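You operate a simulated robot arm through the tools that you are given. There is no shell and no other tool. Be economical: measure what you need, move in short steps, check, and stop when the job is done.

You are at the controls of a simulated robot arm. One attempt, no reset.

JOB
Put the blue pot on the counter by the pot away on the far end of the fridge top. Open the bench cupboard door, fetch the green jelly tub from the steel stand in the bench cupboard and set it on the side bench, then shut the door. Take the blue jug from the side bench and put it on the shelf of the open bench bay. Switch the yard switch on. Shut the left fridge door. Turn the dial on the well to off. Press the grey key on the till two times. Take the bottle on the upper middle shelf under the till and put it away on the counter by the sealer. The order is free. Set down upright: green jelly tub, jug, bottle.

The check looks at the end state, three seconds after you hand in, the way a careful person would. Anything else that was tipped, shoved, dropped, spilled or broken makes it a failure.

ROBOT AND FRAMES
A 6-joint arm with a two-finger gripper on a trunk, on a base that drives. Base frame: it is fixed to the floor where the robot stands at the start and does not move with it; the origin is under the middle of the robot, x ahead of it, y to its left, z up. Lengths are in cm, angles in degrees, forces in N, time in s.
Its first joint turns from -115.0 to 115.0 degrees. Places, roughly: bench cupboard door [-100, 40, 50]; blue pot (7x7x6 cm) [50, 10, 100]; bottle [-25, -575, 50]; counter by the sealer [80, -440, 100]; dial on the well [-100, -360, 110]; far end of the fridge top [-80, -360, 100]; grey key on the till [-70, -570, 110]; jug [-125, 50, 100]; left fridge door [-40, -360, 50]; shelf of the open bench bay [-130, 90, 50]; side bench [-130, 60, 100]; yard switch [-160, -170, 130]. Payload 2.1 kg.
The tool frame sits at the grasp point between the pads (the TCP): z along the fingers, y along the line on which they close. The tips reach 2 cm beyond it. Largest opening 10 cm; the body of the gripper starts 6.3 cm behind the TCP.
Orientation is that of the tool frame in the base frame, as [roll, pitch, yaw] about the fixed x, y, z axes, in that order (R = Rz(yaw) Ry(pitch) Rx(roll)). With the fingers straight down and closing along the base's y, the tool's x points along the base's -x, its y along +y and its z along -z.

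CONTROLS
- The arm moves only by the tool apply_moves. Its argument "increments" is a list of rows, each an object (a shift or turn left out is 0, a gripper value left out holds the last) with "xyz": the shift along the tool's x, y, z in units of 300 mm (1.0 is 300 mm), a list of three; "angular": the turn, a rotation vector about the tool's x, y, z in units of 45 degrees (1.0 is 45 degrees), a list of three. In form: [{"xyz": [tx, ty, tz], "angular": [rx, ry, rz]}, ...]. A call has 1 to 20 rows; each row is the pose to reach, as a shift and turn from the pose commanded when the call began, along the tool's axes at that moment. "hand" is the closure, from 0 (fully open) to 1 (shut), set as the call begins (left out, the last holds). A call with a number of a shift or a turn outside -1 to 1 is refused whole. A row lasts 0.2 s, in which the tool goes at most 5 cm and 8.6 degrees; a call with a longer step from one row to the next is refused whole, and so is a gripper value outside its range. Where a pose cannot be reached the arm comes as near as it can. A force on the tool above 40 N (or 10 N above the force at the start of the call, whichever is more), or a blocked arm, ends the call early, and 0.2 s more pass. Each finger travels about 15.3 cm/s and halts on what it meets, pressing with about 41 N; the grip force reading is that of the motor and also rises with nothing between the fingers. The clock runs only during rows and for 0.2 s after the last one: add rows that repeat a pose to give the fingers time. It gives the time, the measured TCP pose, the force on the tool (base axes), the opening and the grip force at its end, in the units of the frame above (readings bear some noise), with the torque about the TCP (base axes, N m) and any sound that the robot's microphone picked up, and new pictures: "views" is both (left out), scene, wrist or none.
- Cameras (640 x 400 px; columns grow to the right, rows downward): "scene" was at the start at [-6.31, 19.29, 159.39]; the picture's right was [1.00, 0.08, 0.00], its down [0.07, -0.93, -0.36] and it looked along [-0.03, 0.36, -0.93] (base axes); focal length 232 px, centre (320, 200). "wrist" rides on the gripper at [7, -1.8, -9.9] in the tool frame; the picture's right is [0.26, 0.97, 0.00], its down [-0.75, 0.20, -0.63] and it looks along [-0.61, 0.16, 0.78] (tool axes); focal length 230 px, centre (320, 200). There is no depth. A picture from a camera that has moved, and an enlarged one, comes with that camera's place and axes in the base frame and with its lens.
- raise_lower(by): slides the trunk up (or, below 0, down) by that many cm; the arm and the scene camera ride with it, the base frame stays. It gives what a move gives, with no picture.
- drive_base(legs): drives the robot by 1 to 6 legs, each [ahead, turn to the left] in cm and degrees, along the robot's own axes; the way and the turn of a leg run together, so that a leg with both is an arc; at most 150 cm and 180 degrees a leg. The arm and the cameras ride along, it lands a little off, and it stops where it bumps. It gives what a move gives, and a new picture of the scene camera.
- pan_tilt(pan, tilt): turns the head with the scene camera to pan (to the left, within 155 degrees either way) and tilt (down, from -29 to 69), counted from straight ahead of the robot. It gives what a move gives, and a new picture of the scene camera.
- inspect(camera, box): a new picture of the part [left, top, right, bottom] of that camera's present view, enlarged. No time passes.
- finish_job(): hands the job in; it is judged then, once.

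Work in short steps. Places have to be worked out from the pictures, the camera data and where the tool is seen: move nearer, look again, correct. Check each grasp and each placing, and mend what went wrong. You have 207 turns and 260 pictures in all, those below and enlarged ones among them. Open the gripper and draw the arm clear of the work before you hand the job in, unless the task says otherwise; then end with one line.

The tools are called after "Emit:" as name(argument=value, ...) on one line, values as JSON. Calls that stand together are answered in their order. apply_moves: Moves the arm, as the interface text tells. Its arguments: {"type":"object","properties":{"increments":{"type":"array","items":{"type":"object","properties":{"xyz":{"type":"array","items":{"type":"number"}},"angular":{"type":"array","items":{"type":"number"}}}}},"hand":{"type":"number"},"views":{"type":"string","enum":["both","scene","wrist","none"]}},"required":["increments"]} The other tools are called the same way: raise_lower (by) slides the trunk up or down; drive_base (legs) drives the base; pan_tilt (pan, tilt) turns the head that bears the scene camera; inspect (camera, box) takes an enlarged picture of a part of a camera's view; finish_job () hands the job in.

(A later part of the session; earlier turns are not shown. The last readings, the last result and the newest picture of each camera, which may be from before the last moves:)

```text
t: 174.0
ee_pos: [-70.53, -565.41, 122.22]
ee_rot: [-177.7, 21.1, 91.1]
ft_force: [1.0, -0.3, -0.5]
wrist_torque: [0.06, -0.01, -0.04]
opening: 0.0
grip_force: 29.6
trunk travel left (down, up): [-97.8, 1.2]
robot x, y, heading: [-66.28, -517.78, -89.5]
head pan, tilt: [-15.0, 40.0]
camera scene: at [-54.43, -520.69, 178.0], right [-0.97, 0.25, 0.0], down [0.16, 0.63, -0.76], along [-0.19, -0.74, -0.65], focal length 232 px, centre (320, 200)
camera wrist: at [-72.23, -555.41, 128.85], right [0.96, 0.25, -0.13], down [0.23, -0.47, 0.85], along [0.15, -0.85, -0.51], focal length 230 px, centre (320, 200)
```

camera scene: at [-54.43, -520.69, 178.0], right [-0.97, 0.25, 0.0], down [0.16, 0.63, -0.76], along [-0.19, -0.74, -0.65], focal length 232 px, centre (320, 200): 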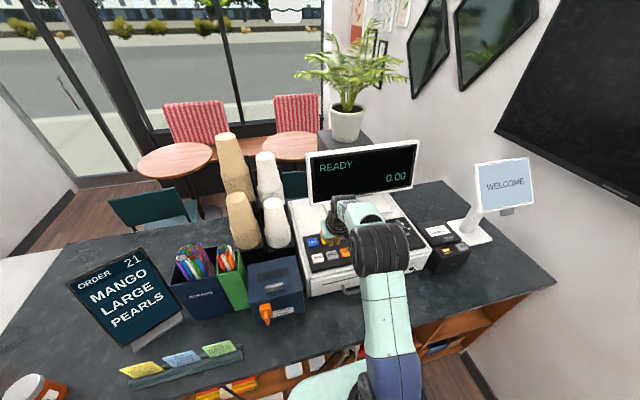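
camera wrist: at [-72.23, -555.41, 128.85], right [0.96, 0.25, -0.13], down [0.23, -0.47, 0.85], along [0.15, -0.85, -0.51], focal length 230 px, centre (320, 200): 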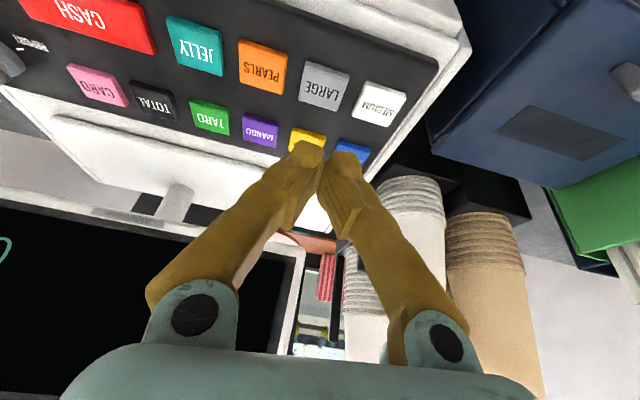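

The grey key ("LARGE") is confirmed at (-71,-567.2,111). I lower the fingertips to just above it.

Emit:
apply_moves(increments=[{"xyz": [0.02, -0.013, 0.1]}, {"xyz": [0.04, -0.013, 0.19]}, {"xyz": [0.054, -0.013, 0.245]}], views="wrist")

```text
t: 174.8
ee_pos: [-71.19, -565.91, 115.03]
ee_rot: [-177.8, 21.4, 91.1]
ft_force: [-0.2, -0.3, 0.8]
wrist_torque: [0.01, 0.01, 0.01]
opening: 0.01
grip_force: 29.3
trunk travel left (down, up): [-97.8, 1.2]
robot x, y, heading: [-66.22, -517.58, -89.5]
head pan, tilt: [-15.0, 40.0]
camera wrist: at [-72.71, -555.83, 121.64], right [0.96, 0.25, -0.13], down [0.23, -0.47, 0.85], along [0.15, -0.85, -0.51], focal length 230 px, centre (320, 200)
```

wrist: 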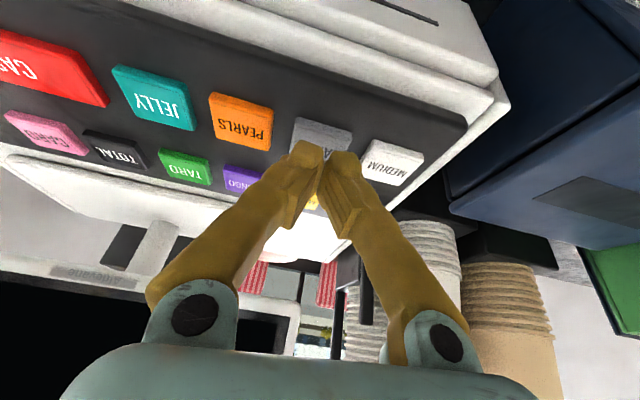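

The tip is over the grey key. I press down gradually.

Emit:
apply_moves(increments=[{"xyz": [0.02, 0, 0.028]}, {"xyz": [0.028, 0, 0.047]}, {"xyz": [0.033, 0, 0.059]}, {"xyz": [0.037, 0, 0.068]}], views="none")

Emit:
inspect(camera="scene", box=[280, 130, 440, 250])

```text
t: 175.8
ee_pos: [-71.17, -565.86, 112.58]
ee_rot: [-177.8, 21.4, 91.1]
ft_force: [0.1, 0.7, 0.3]
wrist_torque: [0.0, -0.01, 0.02]
opening: 0.0
grip_force: 29.4
trunk travel left (down, up): [-97.8, 1.2]
robot x, y, heading: [-66.38, -517.86, -89.7]
head pan, tilt: [-15.0, 40.0]
```

```text
3.33 times, centred on (360, 190) of scene
camera zoom: at [-54.38, -519.93, 178.02], right [-0.97, 0.25, 0.0], down [0.16, 0.62, -0.77], along [-0.19, -0.74, -0.64], focal length 774 px, centre (187, 233)
```

zoom: 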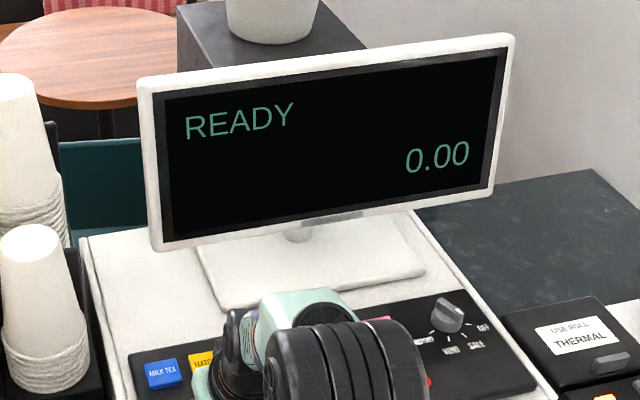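

No contact yet; I continue down.

Emit:
apply_moves(increments=[{"xyz": [0.004, 0, 0.01]}, {"xyz": [0.008, 0, 0.02]}, {"xyz": [0.012, 0, 0.03]}], views="wrist")

```text
t: 176.6
ee_pos: [-71.18, -565.76, 111.9]
ee_rot: [-177.7, 21.7, 91.0]
ft_force: [1.6, -1.7, 15.0]
wrist_torque: [-0.01, -0.11, 0.0]
opening: 0.6
grip_force: 29.9
trunk travel left (down, up): [-97.8, 1.2]
robot x, y, heading: [-66.33, -518.15, -89.6]
head pan, tilt: [-15.0, 40.0]
heard: click
camera wrist: at [-72.83, -555.61, 118.56], right [0.96, 0.24, -0.13], down [0.23, -0.46, 0.86], along [0.15, -0.85, -0.5], focal length 230 px, centre (320, 200)
```

wrist: 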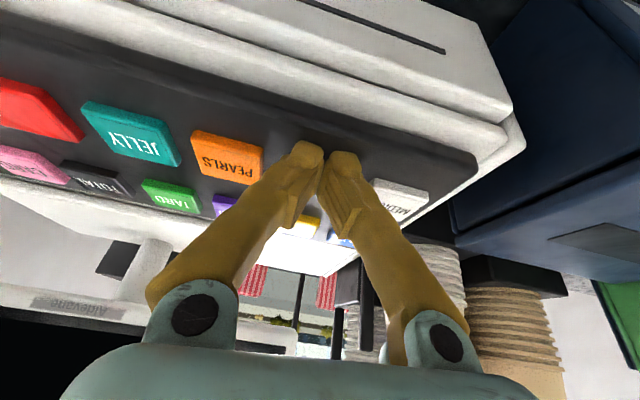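

A click: first press. I lift 1.5 cm, check the display, and repeat.

Emit:
apply_moves(increments=[{"xyz": [-0.01, 0, -0.03]}, {"xyz": [-0.018, 0, -0.05]}, {"xyz": [-0.018, 0, -0.05]}], views="none")

Emit:
inspect(camera="scene", box=[280, 130, 440, 250])

```text
t: 177.4
ee_pos: [-71.23, -565.84, 113.22]
ee_rot: [-177.8, 21.4, 91.1]
ft_force: [-0.4, 0.1, 0.2]
wrist_torque: [0.02, 0.01, -0.02]
opening: 0.02
grip_force: 29.5
trunk travel left (down, up): [-97.8, 1.2]
robot x, y, heading: [-66.16, -517.56, -89.5]
head pan, tilt: [-15.0, 40.0]
```

```text
3.33 times, centred on (360, 190) of scene
camera zoom: at [-54.36, -519.87, 178.01], right [-0.97, 0.25, 0.0], down [0.16, 0.62, -0.77], along [-0.19, -0.74, -0.64], focal length 774 px, centre (187, 233)
```

zoom: 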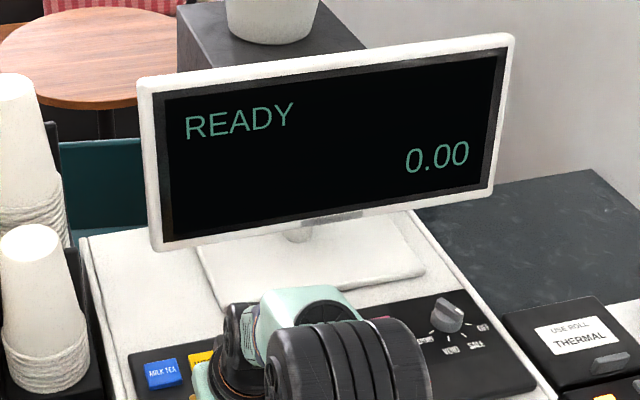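

Display is static, so I count by clicks. Second press now.

Emit:
apply_moves(increments=[{"xyz": [0.008, 0, 0.02]}, {"xyz": [0.013, 0, 0.034]}, {"xyz": [0.018, 0, 0.048]}], views="none")

```text
t: 178.2
ee_pos: [-71.24, -565.89, 111.97]
ee_rot: [-177.7, 21.9, 91.1]
ft_force: [1.6, -0.9, 15.0]
wrist_torque: [0.0, -0.13, -0.02]
opening: 0.59
grip_force: 29.2
trunk travel left (down, up): [-97.8, 1.2]
robot x, y, heading: [-66.5, -517.81, -89.6]
head pan, tilt: [-15.0, 40.0]
heard: click
```

Second click heard. I withdraw up and back.

Emit:
apply_moves(increments=[{"xyz": [-0.048, 0, -0.124]}, {"xyz": [-0.096, 0, -0.248]}, {"xyz": [0, 0, -0.35]}, {"xyz": [0.128, 0, -0.406], "angular": [0, 0.15, 0]}, {"xyz": [0.27, 0, -0.46], "angular": [0, 0.3, 0]}, {"xyz": [0.41, 0, -0.51], "angular": [0, 0.45, 0]}, {"xyz": [0.55, 0, -0.55], "angular": [0, 0.47, 0]}], views="none", hand=1)

Emit:
inspect(camera="scene", box=[200, 100, 480, 300])

```text
t: 179.8
ee_pos: [-71.16, -544.02, 121.23]
ee_rot: [-178.0, 0.3, 90.5]
ft_force: [0.0, 0.4, -0.1]
wrist_torque: [-0.05, 0.03, -0.04]
opening: 0.0
grip_force: 29.2
trunk travel left (down, up): [-97.8, 1.2]
robot x, y, heading: [-66.53, -517.69, -89.7]
head pan, tilt: [-15.0, 40.0]
```

```text
2.00 times, centred on (340, 200) of scene
camera zoom: at [-54.37, -519.58, 178.02], right [-0.97, 0.25, 0.0], down [0.16, 0.62, -0.77], along [-0.19, -0.74, -0.64], focal length 465 px, centre (280, 200)
```

zoom: 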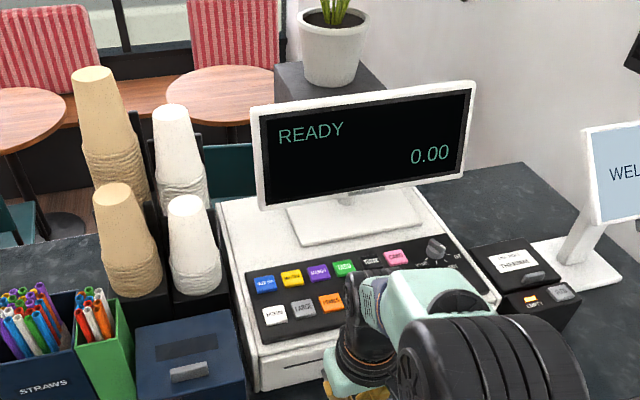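

Till intact. Now for the bottle: back off, shift to x≈-25 and lower the trunk to look into the shelf.

Emit:
drive_base(legs=[[-35, 0], [0, 90], [41, 0], [0, -90]])

Emit:
raise_lower(by=-70)

Emit:
pan_tilt(pan=0, tilt=30)

```text
t: 191.8
ee_pos: [-30.18, -509.9, 121.07]
ee_rot: [-177.9, 0.3, 89.1]
ft_force: [1.2, 0.8, -0.6]
wrist_torque: [0.0, 0.02, 0.0]
opening: 0.01
grip_force: 29.0
trunk travel left (down, up): [-97.8, 1.2]
robot x, y, heading: [-25.03, -483.52, -91.1]
head pan, tilt: [-15.0, 40.0]
camera scene: at [-13.01, -485.65, 178.02], right [-0.96, 0.27, 0.0], down [0.17, 0.62, -0.77], along [-0.21, -0.74, -0.64], focal length 232 px, centre (320, 200)
```

scene: 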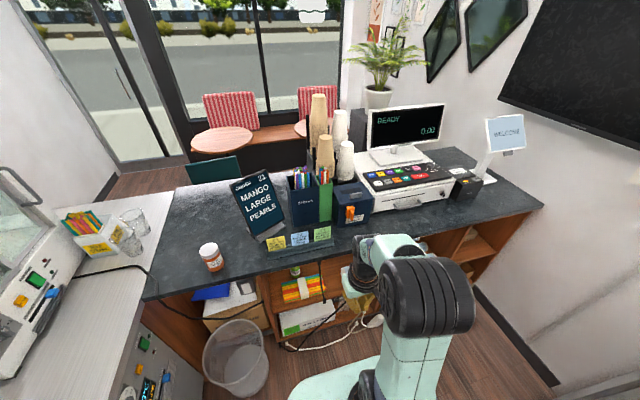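

```text
refused: -70 is not a number from -40 to 40
```

```text
t: 192.6
ee_pos: [-30.36, -509.82, 121.08]
ee_rot: [-178.0, 0.3, 89.2]
ft_force: [-0.5, 1.2, -0.2]
wrist_torque: [0.0, -0.02, 0.01]
opening: 0.01
grip_force: 29.5
trunk travel left (down, up): [-97.8, 1.2]
robot x, y, heading: [-24.95, -483.21, -90.9]
head pan, tilt: [0.0, 30.0]
camera scene: at [-10.84, -486.51, 179.55], right [-1.0, 0.01, 0.0], down [0.01, 0.5, -0.87], along [-0.01, -0.87, -0.5], focal length 232 px, centre (320, 200)
```

scene: 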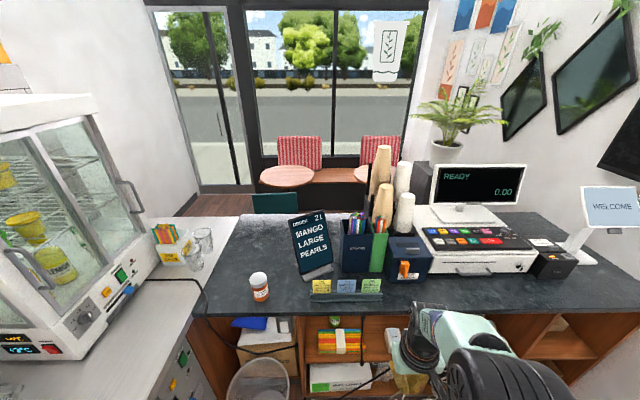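

Emit:
raise_lower(by=-40)

Emit:
raise_lower(by=-30)

Emit:
pan_tilt(pan=5, tilt=25)

```text
t: 196.4
ee_pos: [-30.15, -509.94, 81.08]
ee_rot: [-177.9, 0.2, 89.3]
ft_force: [0.0, -1.1, -0.3]
wrist_torque: [-0.03, 0.03, 0.04]
opening: 0.02
grip_force: 29.8
trunk travel left (down, up): [-57.8, 41.2]
robot x, y, heading: [-24.99, -482.98, -90.8]
head pan, tilt: [0.0, 30.0]
```

```text
t: 199.4
ee_pos: [-30.17, -509.91, 51.04]
ee_rot: [-177.9, 0.3, 89.2]
ft_force: [0.1, 0.8, -0.9]
wrist_torque: [0.01, -0.01, -0.04]
opening: 0.0
grip_force: 29.6
trunk travel left (down, up): [-27.8, 71.2]
robot x, y, heading: [-24.98, -483.38, -90.9]
head pan, tilt: [0.0, 30.0]
```

```text
t: 200.1
ee_pos: [-30.34, -510.02, 50.96]
ee_rot: [-178.0, 0.3, 89.1]
ft_force: [-0.1, 1.0, -0.6]
wrist_torque: [0.01, -0.03, -0.02]
opening: 0.01
grip_force: 29.4
trunk travel left (down, up): [-27.8, 71.2]
robot x, y, heading: [-24.61, -483.44, -90.8]
head pan, tilt: [5.0, 25.0]
camera scene: at [-10.04, -486.67, 110.35], right [-1.0, -0.07, 0.0], down [-0.03, 0.42, -0.91], along [0.07, -0.9, -0.42], focal length 232 px, centre (320, 200)
```

scene: 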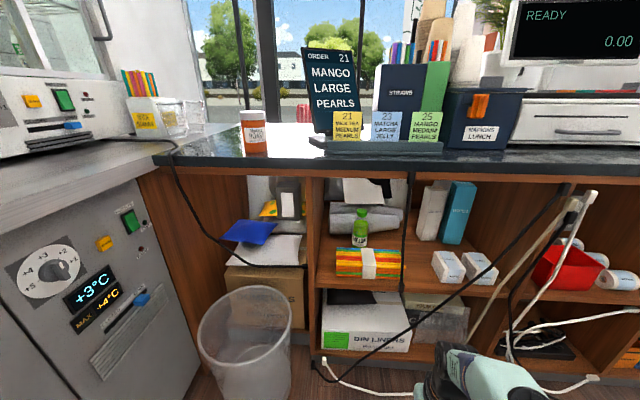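

I zoom onto the bottle's bay.

Emit:
inspect(camera="scene", box=[290, 160, 510, 310])

```text
2.67 times, centred on (400, 235) of scene
camera zoom: at [-10.04, -486.67, 110.35], right [-1.0, -0.07, 0.0], down [-0.03, 0.42, -0.91], along [0.07, -0.9, -0.42], focal length 620 px, centre (107, 107)
```

zoom: 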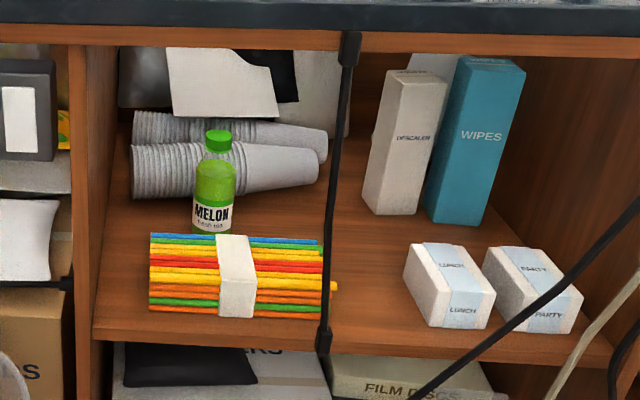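

The bottle stands at about (-19.7,-563), base z≈55, top ≈71, behind a straw bundle; a cable hangs at x≈-30. I raise the trunk a bit and tilt the tool forward to ~30° below horizontal.

Emit:
raise_lower(by=15)

Emit:
apply_moves(increments=[{"xyz": [0, 0.06, -0.03], "angular": [0, -0.17, 0]}, {"xyz": [0, 0.12, -0.06], "angular": [0, -0.34, 0]}, {"xyz": [0, 0.18, -0.1], "angular": [0, -0.5, 0]}, {"xyz": [0, 0.24, -0.13], "angular": [0, -0.67, 0]}, {"xyz": [0, 0.3, -0.13], "angular": [0, -0.83, 0]}, {"xyz": [0, 0.33, -0.13], "angular": [0, -1, 0]}], hand=0, views="none")

Emit:
apply_moves(increments=[{"angular": [0, -0.17, 0]}, {"angular": [0, -0.33, 0]}, {"angular": [0, -0.33, 0]}])

```text
t: 201.8
ee_pos: [-30.25, -509.93, 66.07]
ee_rot: [-177.9, 0.4, 89.3]
ft_force: [0.1, -0.7, 0.4]
wrist_torque: [-0.01, 0.0, -0.01]
opening: 0.02
grip_force: 29.5
trunk travel left (down, up): [-42.8, 56.2]
robot x, y, heading: [-25.08, -483.53, -90.8]
head pan, tilt: [5.0, 25.0]
```

```text
t: 203.2
ee_pos: [-15.52, -514.21, 75.29]
ee_rot: [-176.9, 45.2, 91.5]
ft_force: [-0.1, -0.3, 0.1]
wrist_torque: [0.03, 0.0, 0.05]
opening: 10.0
grip_force: 0.0
out of reach, approached as far as the arm can: row 2, 3, 4, 5, 6
trunk travel left (down, up): [-42.8, 56.2]
robot x, y, heading: [-24.81, -483.54, -90.7]
head pan, tilt: [5.0, 25.0]
```

```text
t: 204.0
ee_pos: [-12.3, -516.18, 77.34]
ee_rot: [-175.8, 60.2, 92.8]
ft_force: [0.3, 0.3, 0.7]
wrist_torque: [-0.01, -0.01, 0.0]
opening: 10.01
grip_force: 0.1
out of reach, approached as far as the arm can: row 1, 2, 3
trunk travel left (down, up): [-42.8, 56.2]
robot x, y, heading: [-25.19, -483.6, -90.8]
head pan, tilt: [5.0, 25.0]
camera scene: at [-10.05, -486.67, 125.35], right [-1.0, -0.07, 0.0], down [-0.03, 0.42, -0.91], along [0.07, -0.9, -0.42], focal length 232 px, centre (320, 200)
camera wrist: at [-13.93, -503.95, 76.24], right [0.96, 0.11, -0.26], down [0.24, 0.17, 0.96], along [0.15, -0.98, 0.14], focal length 230 px, centre (320, 200)
```

scene: 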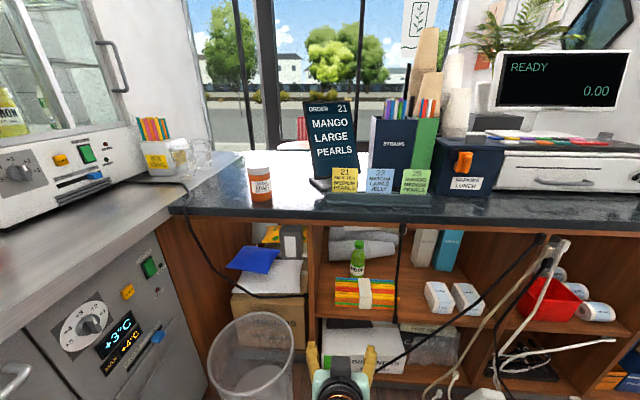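
wrist: 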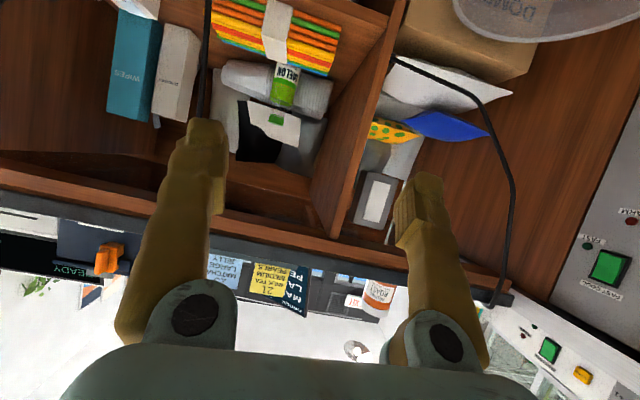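

Both cameras agree: bottle at (-20.2,-563). I drive 20 cm ahead, then align the gripper in x and height in front of the bay.

Emit:
drive_base(legs=[[20, 0]])

Emit:
apply_moves(increments=[{"xyz": [0.05, -0.09, 0.04]}, {"xyz": [0.1, -0.17, 0.08]}, {"xyz": [0.15, -0.24, 0.1]}, {"xyz": [0.19, -0.27, 0.11]}])

```text
t: 205.6
ee_pos: [-12.46, -536.23, 77.3]
ee_rot: [-175.8, 60.0, 92.6]
ft_force: [-0.2, -0.4, -0.5]
wrist_torque: [-0.04, 0.01, 0.06]
opening: 10.02
grip_force: 0.2
trunk travel left (down, up): [-42.8, 56.2]
robot x, y, heading: [-25.23, -503.65, -90.9]
head pan, tilt: [5.0, 25.0]
camera scene: at [-10.32, -506.94, 125.34], right [-1.0, -0.07, 0.0], down [-0.03, 0.42, -0.91], along [0.07, -0.9, -0.42], focal length 232 px, centre (320, 200)
```

scene: 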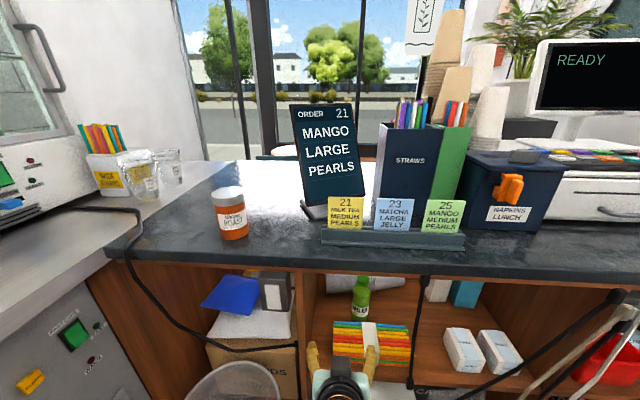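

```text
t: 206.6
ee_pos: [-16.39, -542.67, 74.07]
ee_rot: [-175.8, 59.9, 92.8]
ft_force: [-0.1, -0.5, -0.3]
wrist_torque: [0.02, 0.01, 0.0]
opening: 9.99
grip_force: 0.0
out of reach, approached as far as the arm can: row 1, 2, 3, 4
trunk travel left (down, up): [-42.8, 56.2]
robot x, y, heading: [-24.97, -503.66, -90.9]
head pan, tilt: [5.0, 25.0]
camera scene: at [-10.32, -506.92, 125.35], right [-1.0, -0.07, 0.0], down [-0.03, 0.42, -0.91], along [0.07, -0.9, -0.42], focal length 232 px, centre (320, 200)
camera wrist: at [-18.2, -530.5, 73.08], right [0.96, 0.11, -0.26], down [0.24, 0.17, 0.96], along [0.15, -0.98, 0.13], focal length 230 px, centre (320, 200)
```

scene: 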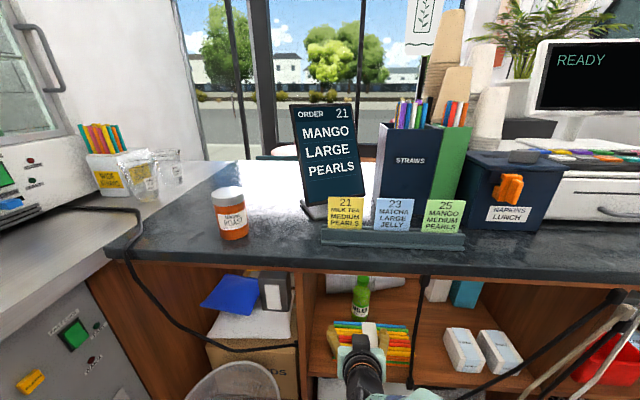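
wrist: 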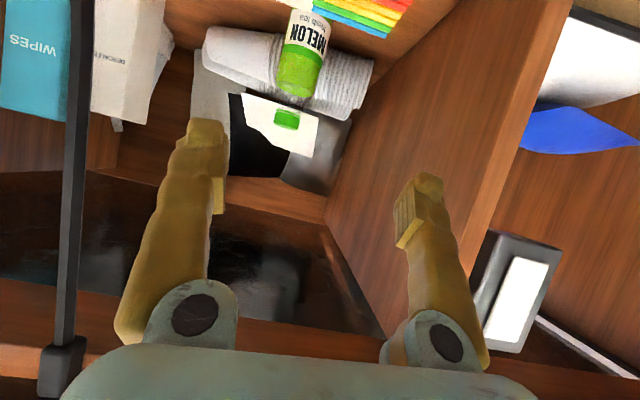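

The arm is near its inner limits here; extending outward should free it. I move to a pre-grasp just in front of the bottle.

Emit:
apply_moves(increments=[{"xyz": [0.012, -0.04, 0.1]}, {"xyz": [0.024, -0.08, 0.2]}, {"xyz": [0.036, -0.12, 0.3]}, {"xyz": [0.047, -0.13, 0.36]}], views="wrist")

```text
t: 207.6
ee_pos: [-20.67, -551.21, 67.66]
ee_rot: [-175.9, 60.0, 92.7]
ft_force: [-0.5, 0.5, 0.1]
wrist_torque: [0.01, 0.02, 0.0]
opening: 9.99
grip_force: 0.0
trunk travel left (down, up): [-42.8, 56.2]
robot x, y, heading: [-25.14, -503.76, -91.0]
head pan, tilt: [5.0, 25.0]
camera wrist: at [-22.35, -539.15, 66.56], right [0.96, 0.11, -0.26], down [0.24, 0.17, 0.96], along [0.15, -0.98, 0.13], focal length 230 px, centre (320, 200)
```

wrist: 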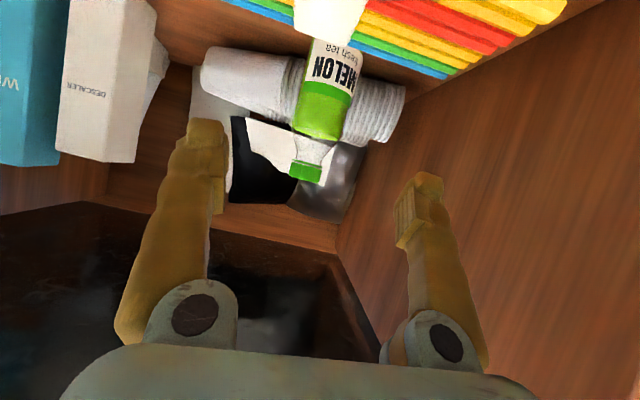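

Bottle's grip zone (z 54–63) needs a steeper tool so the camera clears the straws. I rotate 12° back while advancing to straddle it.

Emit:
apply_moves(increments=[{"xyz": [0, -0.005, 0.03], "angular": [0, 0.14, 0]}, {"xyz": [0.003, -0.01, 0.1], "angular": [0, 0.27, 0]}, {"xyz": [0.006, -0.015, 0.2], "angular": [0, 0.27, 0]}, {"xyz": [0.01, -0.02, 0.28], "angular": [0, 0.27, 0]}], views="wrist")

```text
t: 208.6
ee_pos: [-21.35, -558.29, 63.33]
ee_rot: [-176.9, 47.9, 91.4]
ft_force: [0.5, -0.1, 0.8]
wrist_torque: [0.01, 0.0, 0.0]
opening: 9.99
grip_force: 0.1
trunk travel left (down, up): [-42.8, 56.2]
robot x, y, heading: [-25.04, -503.71, -90.7]
head pan, tilt: [5.0, 25.0]
camera wrist: at [-22.94, -546.17, 64.77], right [0.96, 0.16, -0.23], down [0.24, -0.04, 0.97], along [0.14, -0.99, -0.08], focal length 230 px, centre (320, 200)
```

wrist: 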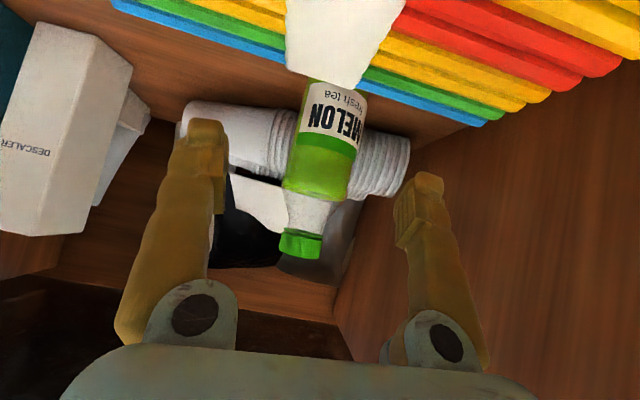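

Re-triangulating with the scene view puts the bottle at y≈-569, shelf z≈51. I drive 6 cm ahead for reach, then look again.

Emit:
drive_base(legs=[[6, 0]])

Emit:
inspect(camera="wrist", box=[0, 0, 640, 400])

```text
t: 209.6
ee_pos: [-21.47, -564.13, 63.29]
ee_rot: [-177.0, 47.8, 91.3]
ft_force: [1.7, -1.2, 0.2]
wrist_torque: [-0.01, 0.0, -0.02]
opening: 10.01
grip_force: 0.0
trunk travel left (down, up): [-42.8, 56.2]
robot x, y, heading: [-25.25, -509.42, -90.9]
head pan, tilt: [5.0, 25.0]
camera scene: at [-10.4, -512.86, 125.34], right [-1.0, -0.07, 0.0], down [-0.03, 0.42, -0.91], along [0.07, -0.9, -0.42], focal length 232 px, centre (320, 200)
```

scene: 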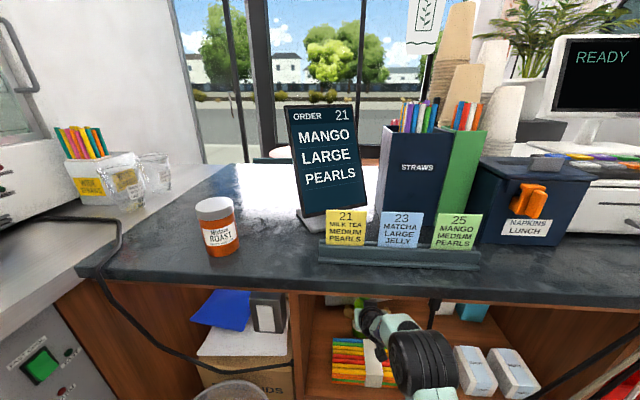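

```text
1.00 times, centred on (320, 200) of wrist (not enlarged: the box is as wide or as high as the picture)
camera zoom: at [-23.03, -552.06, 64.77], right [0.96, 0.16, -0.23], down [0.24, -0.04, 0.97], along [0.14, -0.99, -0.08], focal length 230 px, centre (320, 200)
```

zoom: 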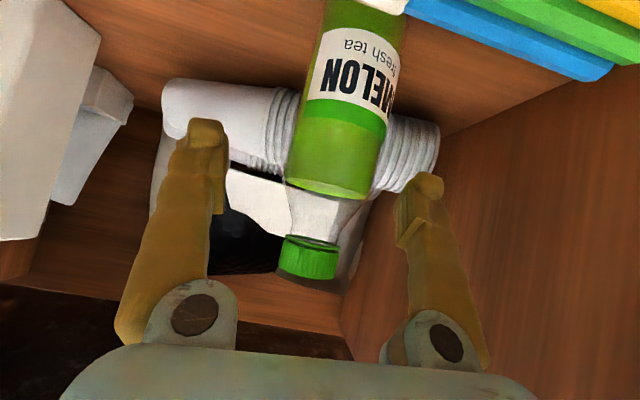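

The bottle axis is at (-20.5,-568.9). I center and move in to z≈58.5.

Emit:
apply_moves(increments=[{"xyz": [0.0, 0.027, 0.03]}, {"xyz": [0.012, 0.027, 0.09]}, {"xyz": [0.024, 0.027, 0.15]}, {"xyz": [0.036, 0.027, 0.199]}], views="wrist")

```text
t: 210.6
ee_pos: [-20.82, -567.9, 58.55]
ee_rot: [-176.9, 47.9, 91.4]
ft_force: [0.0, 0.1, 0.2]
wrist_torque: [0.0, 0.03, 0.0]
opening: 9.99
grip_force: 0.1
trunk travel left (down, up): [-42.8, 56.2]
robot x, y, heading: [-24.93, -509.48, -90.8]
head pan, tilt: [5.0, 25.0]
camera wrist: at [-22.34, -555.76, 59.95], right [0.96, 0.16, -0.23], down [0.24, -0.04, 0.97], along [0.14, -0.99, -0.07], focal length 230 px, centre (320, 200)
```

wrist: 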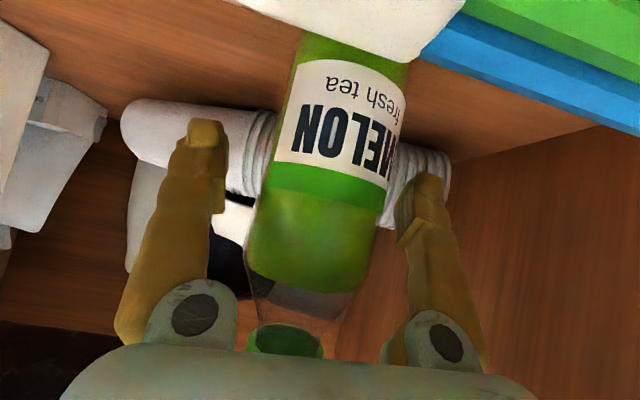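

Bottle is well between the fingers; I close.

Emit:
apply_moves(increments=[{"xyz": [0, 0, 0]}, {"xyz": [0, 0, 0]}, {"xyz": [0, 0, 0]}, {"xyz": [0, 0, 0]}], hand=1, views="wrist")

```text
t: 211.6
ee_pos: [-20.63, -567.83, 58.35]
ee_rot: [-176.9, 47.9, 91.4]
ft_force: [0.8, -0.8, 0.0]
wrist_torque: [-0.02, -0.25, -0.01]
opening: 6.31
grip_force: 41.2
trunk travel left (down, up): [-42.8, 56.2]
robot x, y, heading: [-25.27, -509.8, -90.9]
head pan, tilt: [5.0, 25.0]
camera wrist: at [-22.31, -555.74, 59.98], right [0.96, 0.16, -0.23], down [0.24, -0.04, 0.97], along [0.14, -0.99, -0.07], focal length 230 px, centre (320, 200)
```

wrist: 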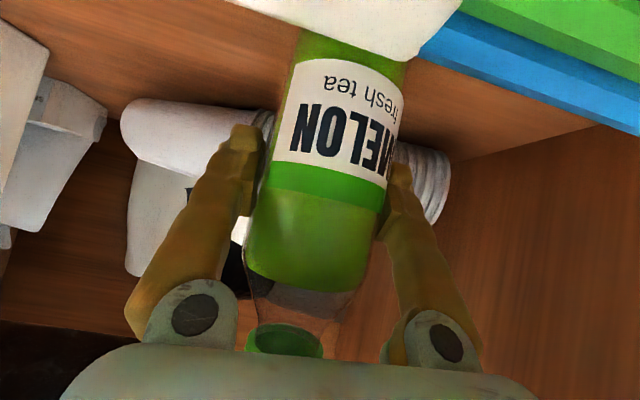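

Gripped (6.3 cm). I lift 5.3 cm with the trunk to clear the straws.

Emit:
raise_lower(by=5.3)

Emit:
inspect(camera="wrist", box=[0, 0, 640, 400])

Emit:
inspect(camera="scene", box=[260, 260, 520, 400])

```text
t: 212.5
ee_pos: [-20.76, -567.85, 63.87]
ee_rot: [-176.7, 47.8, 91.4]
ft_force: [0.3, 0.2, -3.7]
wrist_torque: [-0.01, -0.01, 0.02]
opening: 6.29
grip_force: 41.1
trunk travel left (down, up): [-48.1, 50.9]
robot x, y, heading: [-25.24, -509.62, -91.0]
head pan, tilt: [5.0, 25.0]
```

```text
1.00 times, centred on (320, 200) of wrist (not enlarged: the box is as wide or as high as the picture)
camera zoom: at [-22.33, -555.79, 65.23], right [0.96, 0.16, -0.23], down [0.24, -0.04, 0.97], along [0.14, -0.99, -0.08], focal length 230 px, centre (320, 200)
```

zoom: 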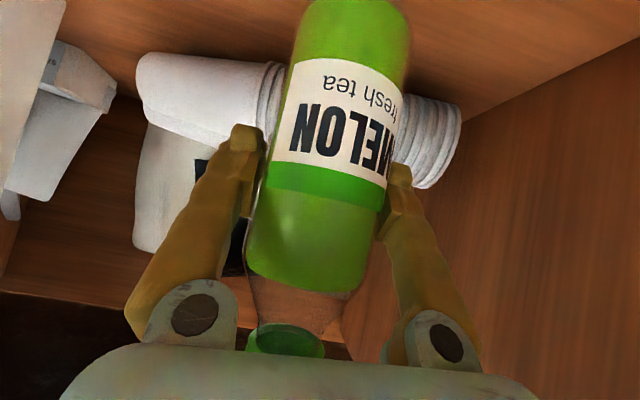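

```text
2.46 times, centred on (390, 330) of scene
camera zoom: at [-10.39, -512.89, 130.64], right [-1.0, -0.07, 0.0], down [-0.03, 0.42, -0.91], along [0.07, -0.9, -0.42], focal length 572 px, centre (148, -120)
```

zoom: 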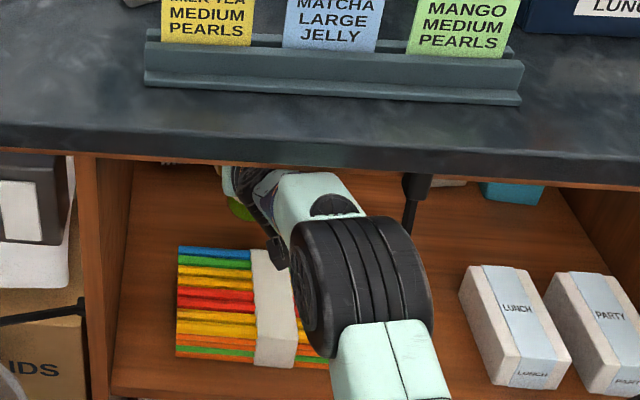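

Bottle lifted. I back straight out of the bay.

Emit:
drive_base(legs=[[-40, 0]])

```text
t: 215.0
ee_pos: [-20.23, -527.15, 63.81]
ee_rot: [-176.7, 47.9, 91.5]
ft_force: [-0.6, 0.1, -3.2]
wrist_torque: [-0.02, 0.03, -0.02]
opening: 6.28
grip_force: 41.5
trunk travel left (down, up): [-48.1, 50.9]
robot x, y, heading: [-24.37, -469.12, -90.8]
head pan, tilt: [5.0, 25.0]
camera scene: at [-9.82, -472.15, 130.64], right [-1.0, -0.07, 0.0], down [-0.03, 0.42, -0.91], along [0.07, -0.9, -0.42], focal length 232 px, centre (320, 200)
```

scene: 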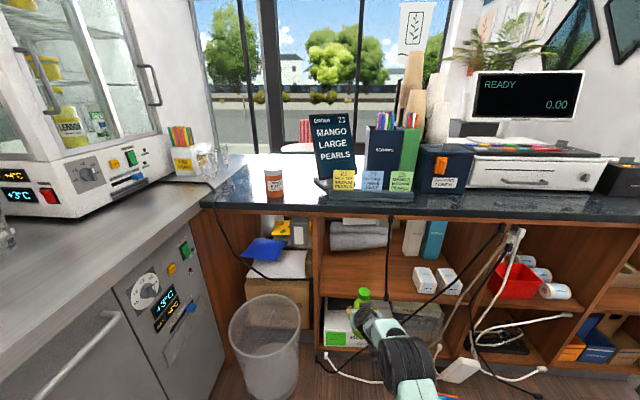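

I don't see the straw bundle on the shelf; I zoom to check.

Emit:
inspect(camera="scene", box=[300, 200, 480, 390])

```text
2.11 times, centred on (390, 295) of scene
camera zoom: at [-9.82, -472.15, 130.64], right [-1.0, -0.07, 0.0], down [-0.03, 0.42, -0.91], along [0.07, -0.9, -0.42], focal length 489 px, centre (173, 0)
```

zoom: 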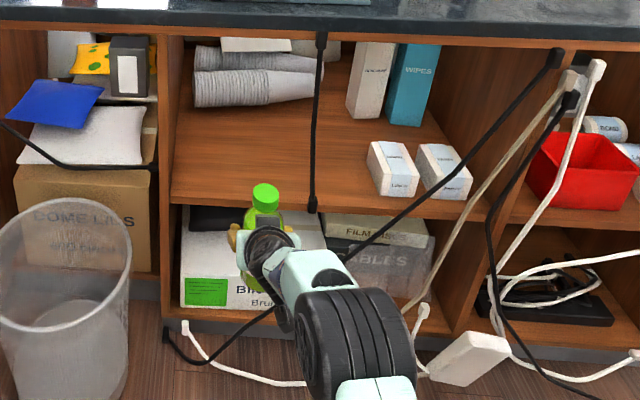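

The straws are gone from the shelf — likely dragged out by the arm. I look down to find them.

Emit:
pan_tilt(pan=0, tilt=60)

Emit:
pan_tilt(pan=-35, tilt=50)

```text
t: 216.1
ee_pos: [-20.16, -527.11, 63.79]
ee_rot: [-177.0, 47.8, 91.5]
ft_force: [0.1, 0.5, -2.9]
wrist_torque: [-0.02, -0.03, -0.02]
opening: 6.23
grip_force: 41.3
trunk travel left (down, up): [-48.1, 50.9]
robot x, y, heading: [-24.53, -468.53, -90.5]
head pan, tilt: [0.0, 60.0]
camera scene: at [-10.59, -469.68, 125.64], right [-1.0, 0.01, 0.0], down [0.01, 0.87, -0.5], along [-0.01, -0.5, -0.87], focal length 232 px, centre (320, 200)
```

scene: 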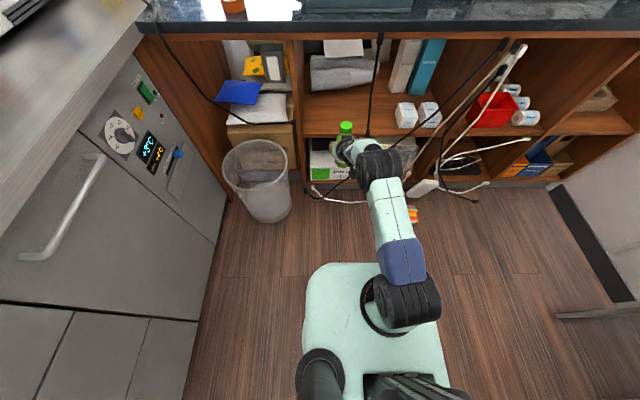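

```text
t: 217.1
ee_pos: [-20.11, -527.21, 63.7]
ee_rot: [-176.8, 47.7, 91.5]
ft_force: [-0.5, 0.3, -3.9]
wrist_torque: [-0.02, 0.01, -0.01]
opening: 6.25
grip_force: 41.0
trunk travel left (down, up): [-48.1, 50.9]
robot x, y, heading: [-24.27, -468.75, -90.9]
head pan, tilt: [-35.0, 50.0]
camera scene: at [-15.0, -469.26, 126.89], right [-0.81, 0.58, 0.0], down [0.45, 0.62, -0.64], along [-0.38, -0.52, -0.77], focal length 232 px, centre (320, 200)
```

scene: 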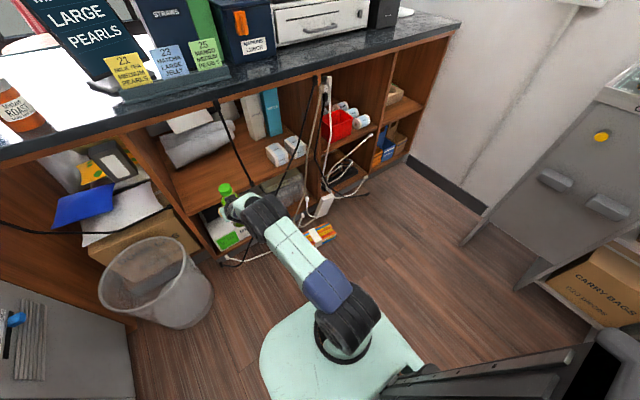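

The straw bundle lies on the floor near (-60,-531); I'll put it back after the bottle. I back off, raise the trunk and turn to the counter by the sealer.

Emit:
drive_base(legs=[[-25, 0]])

Emit:
raise_lower(by=40)

Emit:
raise_lower(by=8)

Emit:
pan_tilt(pan=85, tilt=35)

```text
t: 218.9
ee_pos: [-19.75, -501.74, 63.87]
ee_rot: [-177.0, 47.9, 91.5]
ft_force: [0.9, 0.1, -3.4]
wrist_torque: [-0.05, -0.02, 0.0]
opening: 6.27
grip_force: 41.3
trunk travel left (down, up): [-48.1, 50.9]
robot x, y, heading: [-24.25, -443.41, -90.9]
head pan, tilt: [-35.0, 50.0]
camera scene: at [-14.68, -443.81, 126.9], right [-0.81, 0.58, 0.0], down [0.45, 0.62, -0.64], along [-0.38, -0.52, -0.77], focal length 232 px, centre (320, 200)
```

scene: 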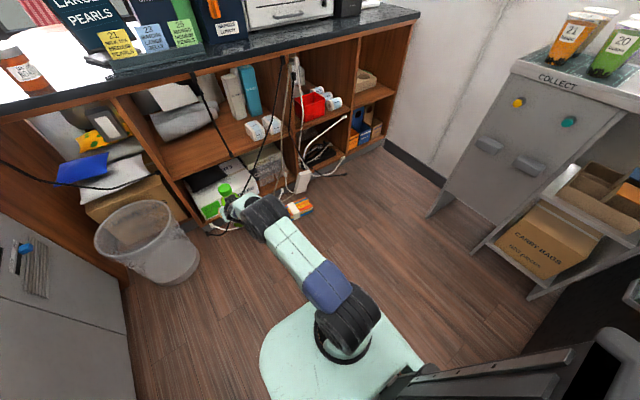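

```text
t: 222.7
ee_pos: [-19.74, -501.9, 103.86]
ee_rot: [-176.9, 47.8, 91.5]
ft_force: [-0.1, 0.5, -3.8]
wrist_torque: [0.02, 0.0, 0.01]
opening: 6.23
grip_force: 41.3
trunk travel left (down, up): [-88.1, 10.9]
robot x, y, heading: [-24.41, -443.68, -90.7]
head pan, tilt: [-35.0, 50.0]
```

```text
t: 223.9
ee_pos: [-19.75, -501.85, 111.8]
ee_rot: [-176.9, 47.8, 91.6]
ft_force: [0.0, 0.1, -3.7]
wrist_torque: [-0.01, 0.0, 0.0]
opening: 6.26
grip_force: 40.7
trunk travel left (down, up): [-96.1, 2.9]
robot x, y, heading: [-24.41, -443.39, -91.0]
head pan, tilt: [-35.0, 50.0]
```

```text
t: 225.9
ee_pos: [-19.81, -501.86, 111.76]
ee_rot: [-176.8, 47.8, 91.4]
ft_force: [0.2, 0.0, -3.1]
wrist_torque: [-0.03, -0.01, 0.0]
opening: 6.26
grip_force: 41.3
trunk travel left (down, up): [-96.1, 2.9]
robot x, y, heading: [-24.06, -443.25, -90.7]
head pan, tilt: [85.0, 35.0]
camera scene: at [-1.4, -438.56, 177.07], right [-0.1, -0.99, 0.0], down [-0.57, 0.06, -0.82], along [0.81, -0.08, -0.57], focal length 232 px, centre (320, 200)
```

scene: 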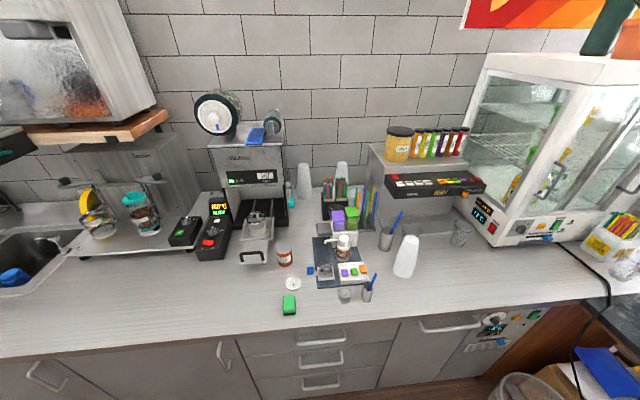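

I zoom on the counter around the sealer to choose a free spot.

Emit:
inspect(camera="scene", box=[180, 170, 420, 330])

```text
2.50 times, centred on (300, 250) of scene
camera zoom: at [-1.4, -438.56, 177.07], right [-0.1, -0.99, 0.0], down [-0.57, 0.06, -0.82], along [0.81, -0.08, -0.57], focal length 581 px, centre (370, 75)
```

zoom: 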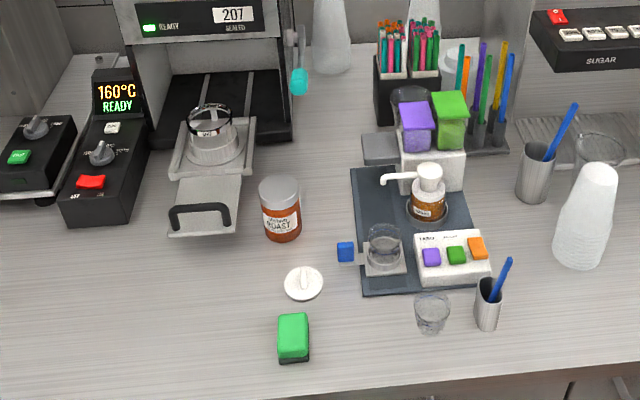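

A clear spot in front of the sealer at about (58,-420) is free of items. I drive so the bottle arrives above it.

Emit:
drive_base(legs=[[0, 128.7], [30, 0], [0, -38]])

Emit:
pan_tilt(pan=0, tilt=45)

```text
t: 235.1
ee_pos: [57.4, -419.9, 111.75]
ee_rot: [-176.8, 47.9, -177.9]
ft_force: [-0.1, -0.2, -3.9]
wrist_torque: [0.02, 0.0, -0.01]
opening: 6.23
grip_force: 40.4
trunk travel left (down, up): [-96.1, 2.9]
robot x, y, heading: [-0.87, -425.03, -0.3]
head pan, tilt: [85.0, 35.0]
camera scene: at [-5.84, -402.16, 177.06], right [1.0, -0.09, 0.0], down [-0.05, -0.57, -0.82], along [0.07, 0.82, -0.57], focal length 232 px, centre (320, 200)
```

scene: 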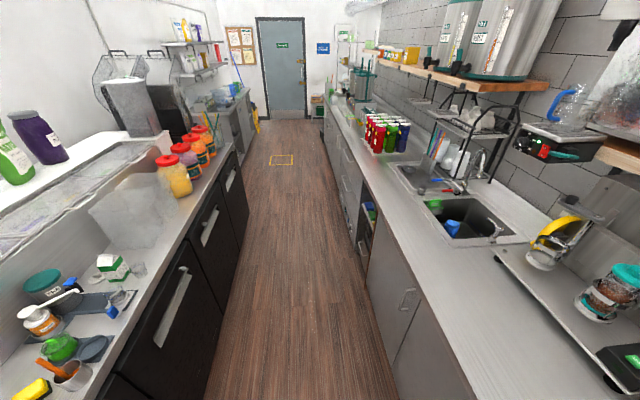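

```text
t: 236.7
ee_pos: [57.41, -419.91, 111.77]
ee_rot: [-176.8, 47.8, -178.0]
ft_force: [-0.5, -0.3, -3.6]
wrist_torque: [-0.03, 0.04, 0.03]
opening: 6.25
grip_force: 40.7
trunk travel left (down, up): [-96.1, 2.9]
robot x, y, heading: [-1.17, -425.26, -0.3]
head pan, tilt: [0.0, 45.0]
camera scene: at [1.53, -410.99, 175.59], right [0.0, -1.0, 0.0], down [-0.71, 0.0, -0.71], along [0.71, 0.0, -0.71], focal length 232 px, centre (320, 200)
```

scene: 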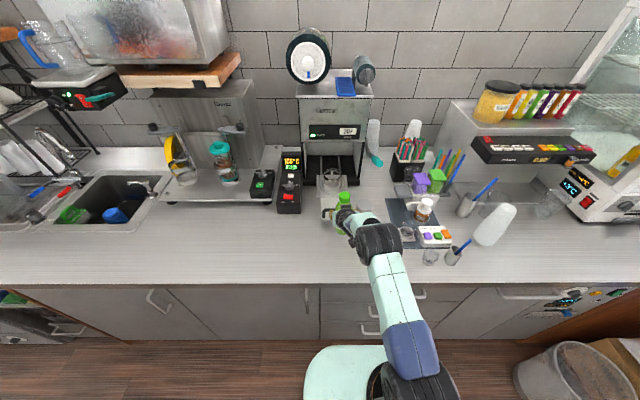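

Right above the spot. I check the clearances before lowering.

Emit:
inspect(camera="scene", box=[260, 130, 460, 280])

Emit:
inspect(camera="wrist", box=[0, 0, 640, 400])

```text
2.67 times, centred on (360, 205) of scene
camera zoom: at [1.53, -410.99, 175.59], right [0.0, -1.0, 0.0], down [-0.71, 0.0, -0.71], along [0.71, 0.0, -0.71], focal length 620 px, centre (213, 187)
```

zoom: 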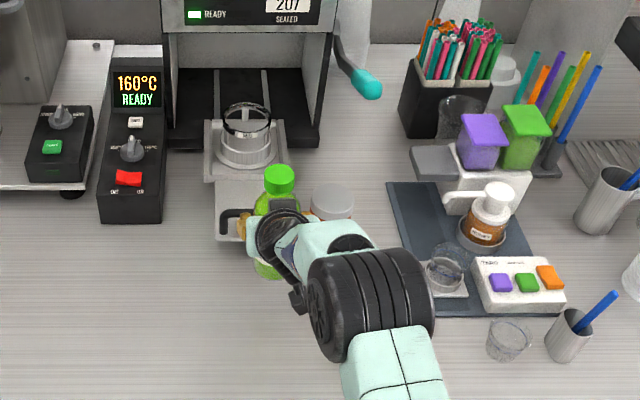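

```text
1.00 times, centred on (320, 200) of wrist (not enlarged: the box is as wide or as high as the picture)
camera zoom: at [45.45, -421.65, 113.23], right [-0.17, 0.96, -0.23], down [0.04, 0.24, 0.97], along [0.99, 0.15, -0.08], focal length 230 px, centre (320, 200)
```

zoom: 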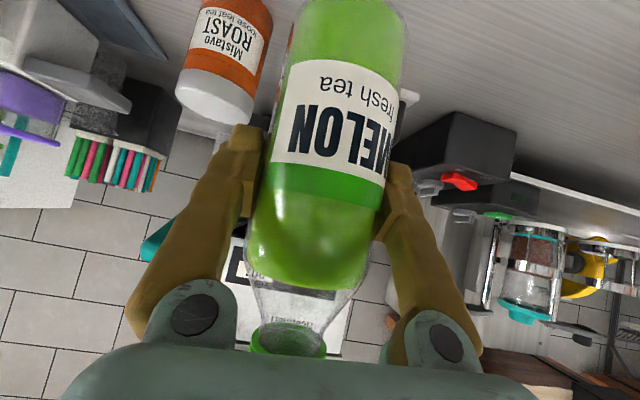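

Clear. I lower with the trunk 9 cm, then in small steps to contact.

Emit:
raise_lower(by=-9)

Emit:
raise_lower(by=-0.5)

```text
t: 237.9
ee_pos: [57.3, -420.06, 103.57]
ee_rot: [-176.9, 48.8, -178.2]
ft_force: [10.9, 0.3, 36.9]
wrist_torque: [0.94, -0.43, -0.16]
opening: 6.24
grip_force: 40.4
trunk travel left (down, up): [-87.1, 11.9]
robot x, y, heading: [-1.15, -424.76, -0.2]
head pan, tilt: [0.0, 45.0]
```

```text
t: 238.5
ee_pos: [57.04, -420.14, 102.91]
ee_rot: [-177.0, 48.7, -178.2]
ft_force: [4.6, -2.0, 38.8]
wrist_torque: [0.63, 0.17, 0.04]
opening: 6.25
grip_force: 41.7
trunk travel left (down, up): [-86.6, 12.4]
robot x, y, heading: [-0.81, -425.21, -0.1]
head pan, tilt: [0.0, 45.0]
```

In contact with 38 N; I relieve it a bit, then release.

Emit:
raise_lower(by=0.6)

Emit:
apply_moves(increments=[{"xyz": [0, 0, 0]}, {"xyz": [0, 0, 0]}, {"xyz": [0, 0, 0]}], hand=0)

```text
t: 239.0
ee_pos: [57.13, -420.17, 102.95]
ee_rot: [-177.1, 48.0, -178.0]
ft_force: [3.9, -4.0, 16.2]
wrist_torque: [0.13, -0.24, -0.06]
opening: 6.23
grip_force: 40.7
trunk travel left (down, up): [-87.2, 11.8]
robot x, y, heading: [-0.8, -425.23, -0.4]
head pan, tilt: [0.0, 45.0]
```

```text
t: 239.8
ee_pos: [57.33, -419.91, 102.93]
ee_rot: [-176.8, 47.9, -178.0]
ft_force: [0.0, 0.2, -0.9]
wrist_torque: [0.03, -0.02, 0.0]
opening: 9.98
grip_force: 0.1
trunk travel left (down, up): [-87.2, 11.8]
robot x, y, heading: [-1.07, -425.34, -0.1]
head pan, tilt: [0.0, 45.0]
camera scene: at [1.45, -410.98, 166.68], right [0.0, -1.0, 0.0], down [-0.71, 0.0, -0.71], along [0.71, 0.0, -0.71], focal length 232 px, centre (320, 200)
camera wrist: at [45.38, -421.63, 104.32], right [-0.17, 0.96, -0.23], down [0.04, 0.24, 0.97], along [0.99, 0.15, -0.08], focal length 230 px, centre (320, 200)
```

scene: 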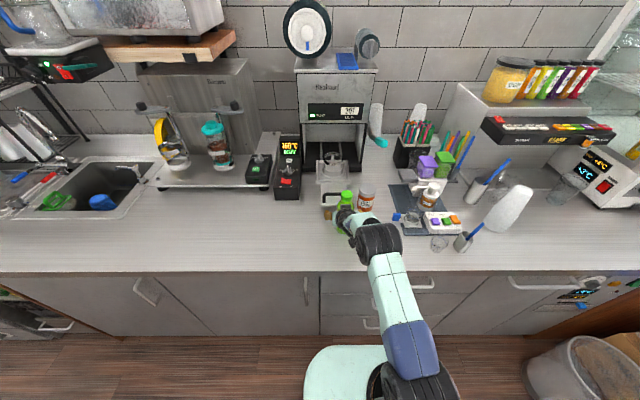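
wrist: 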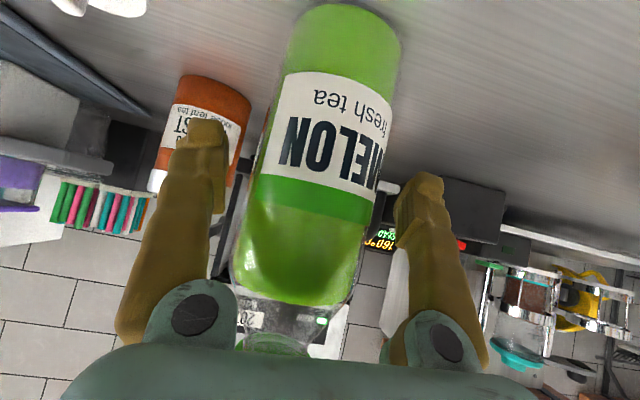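

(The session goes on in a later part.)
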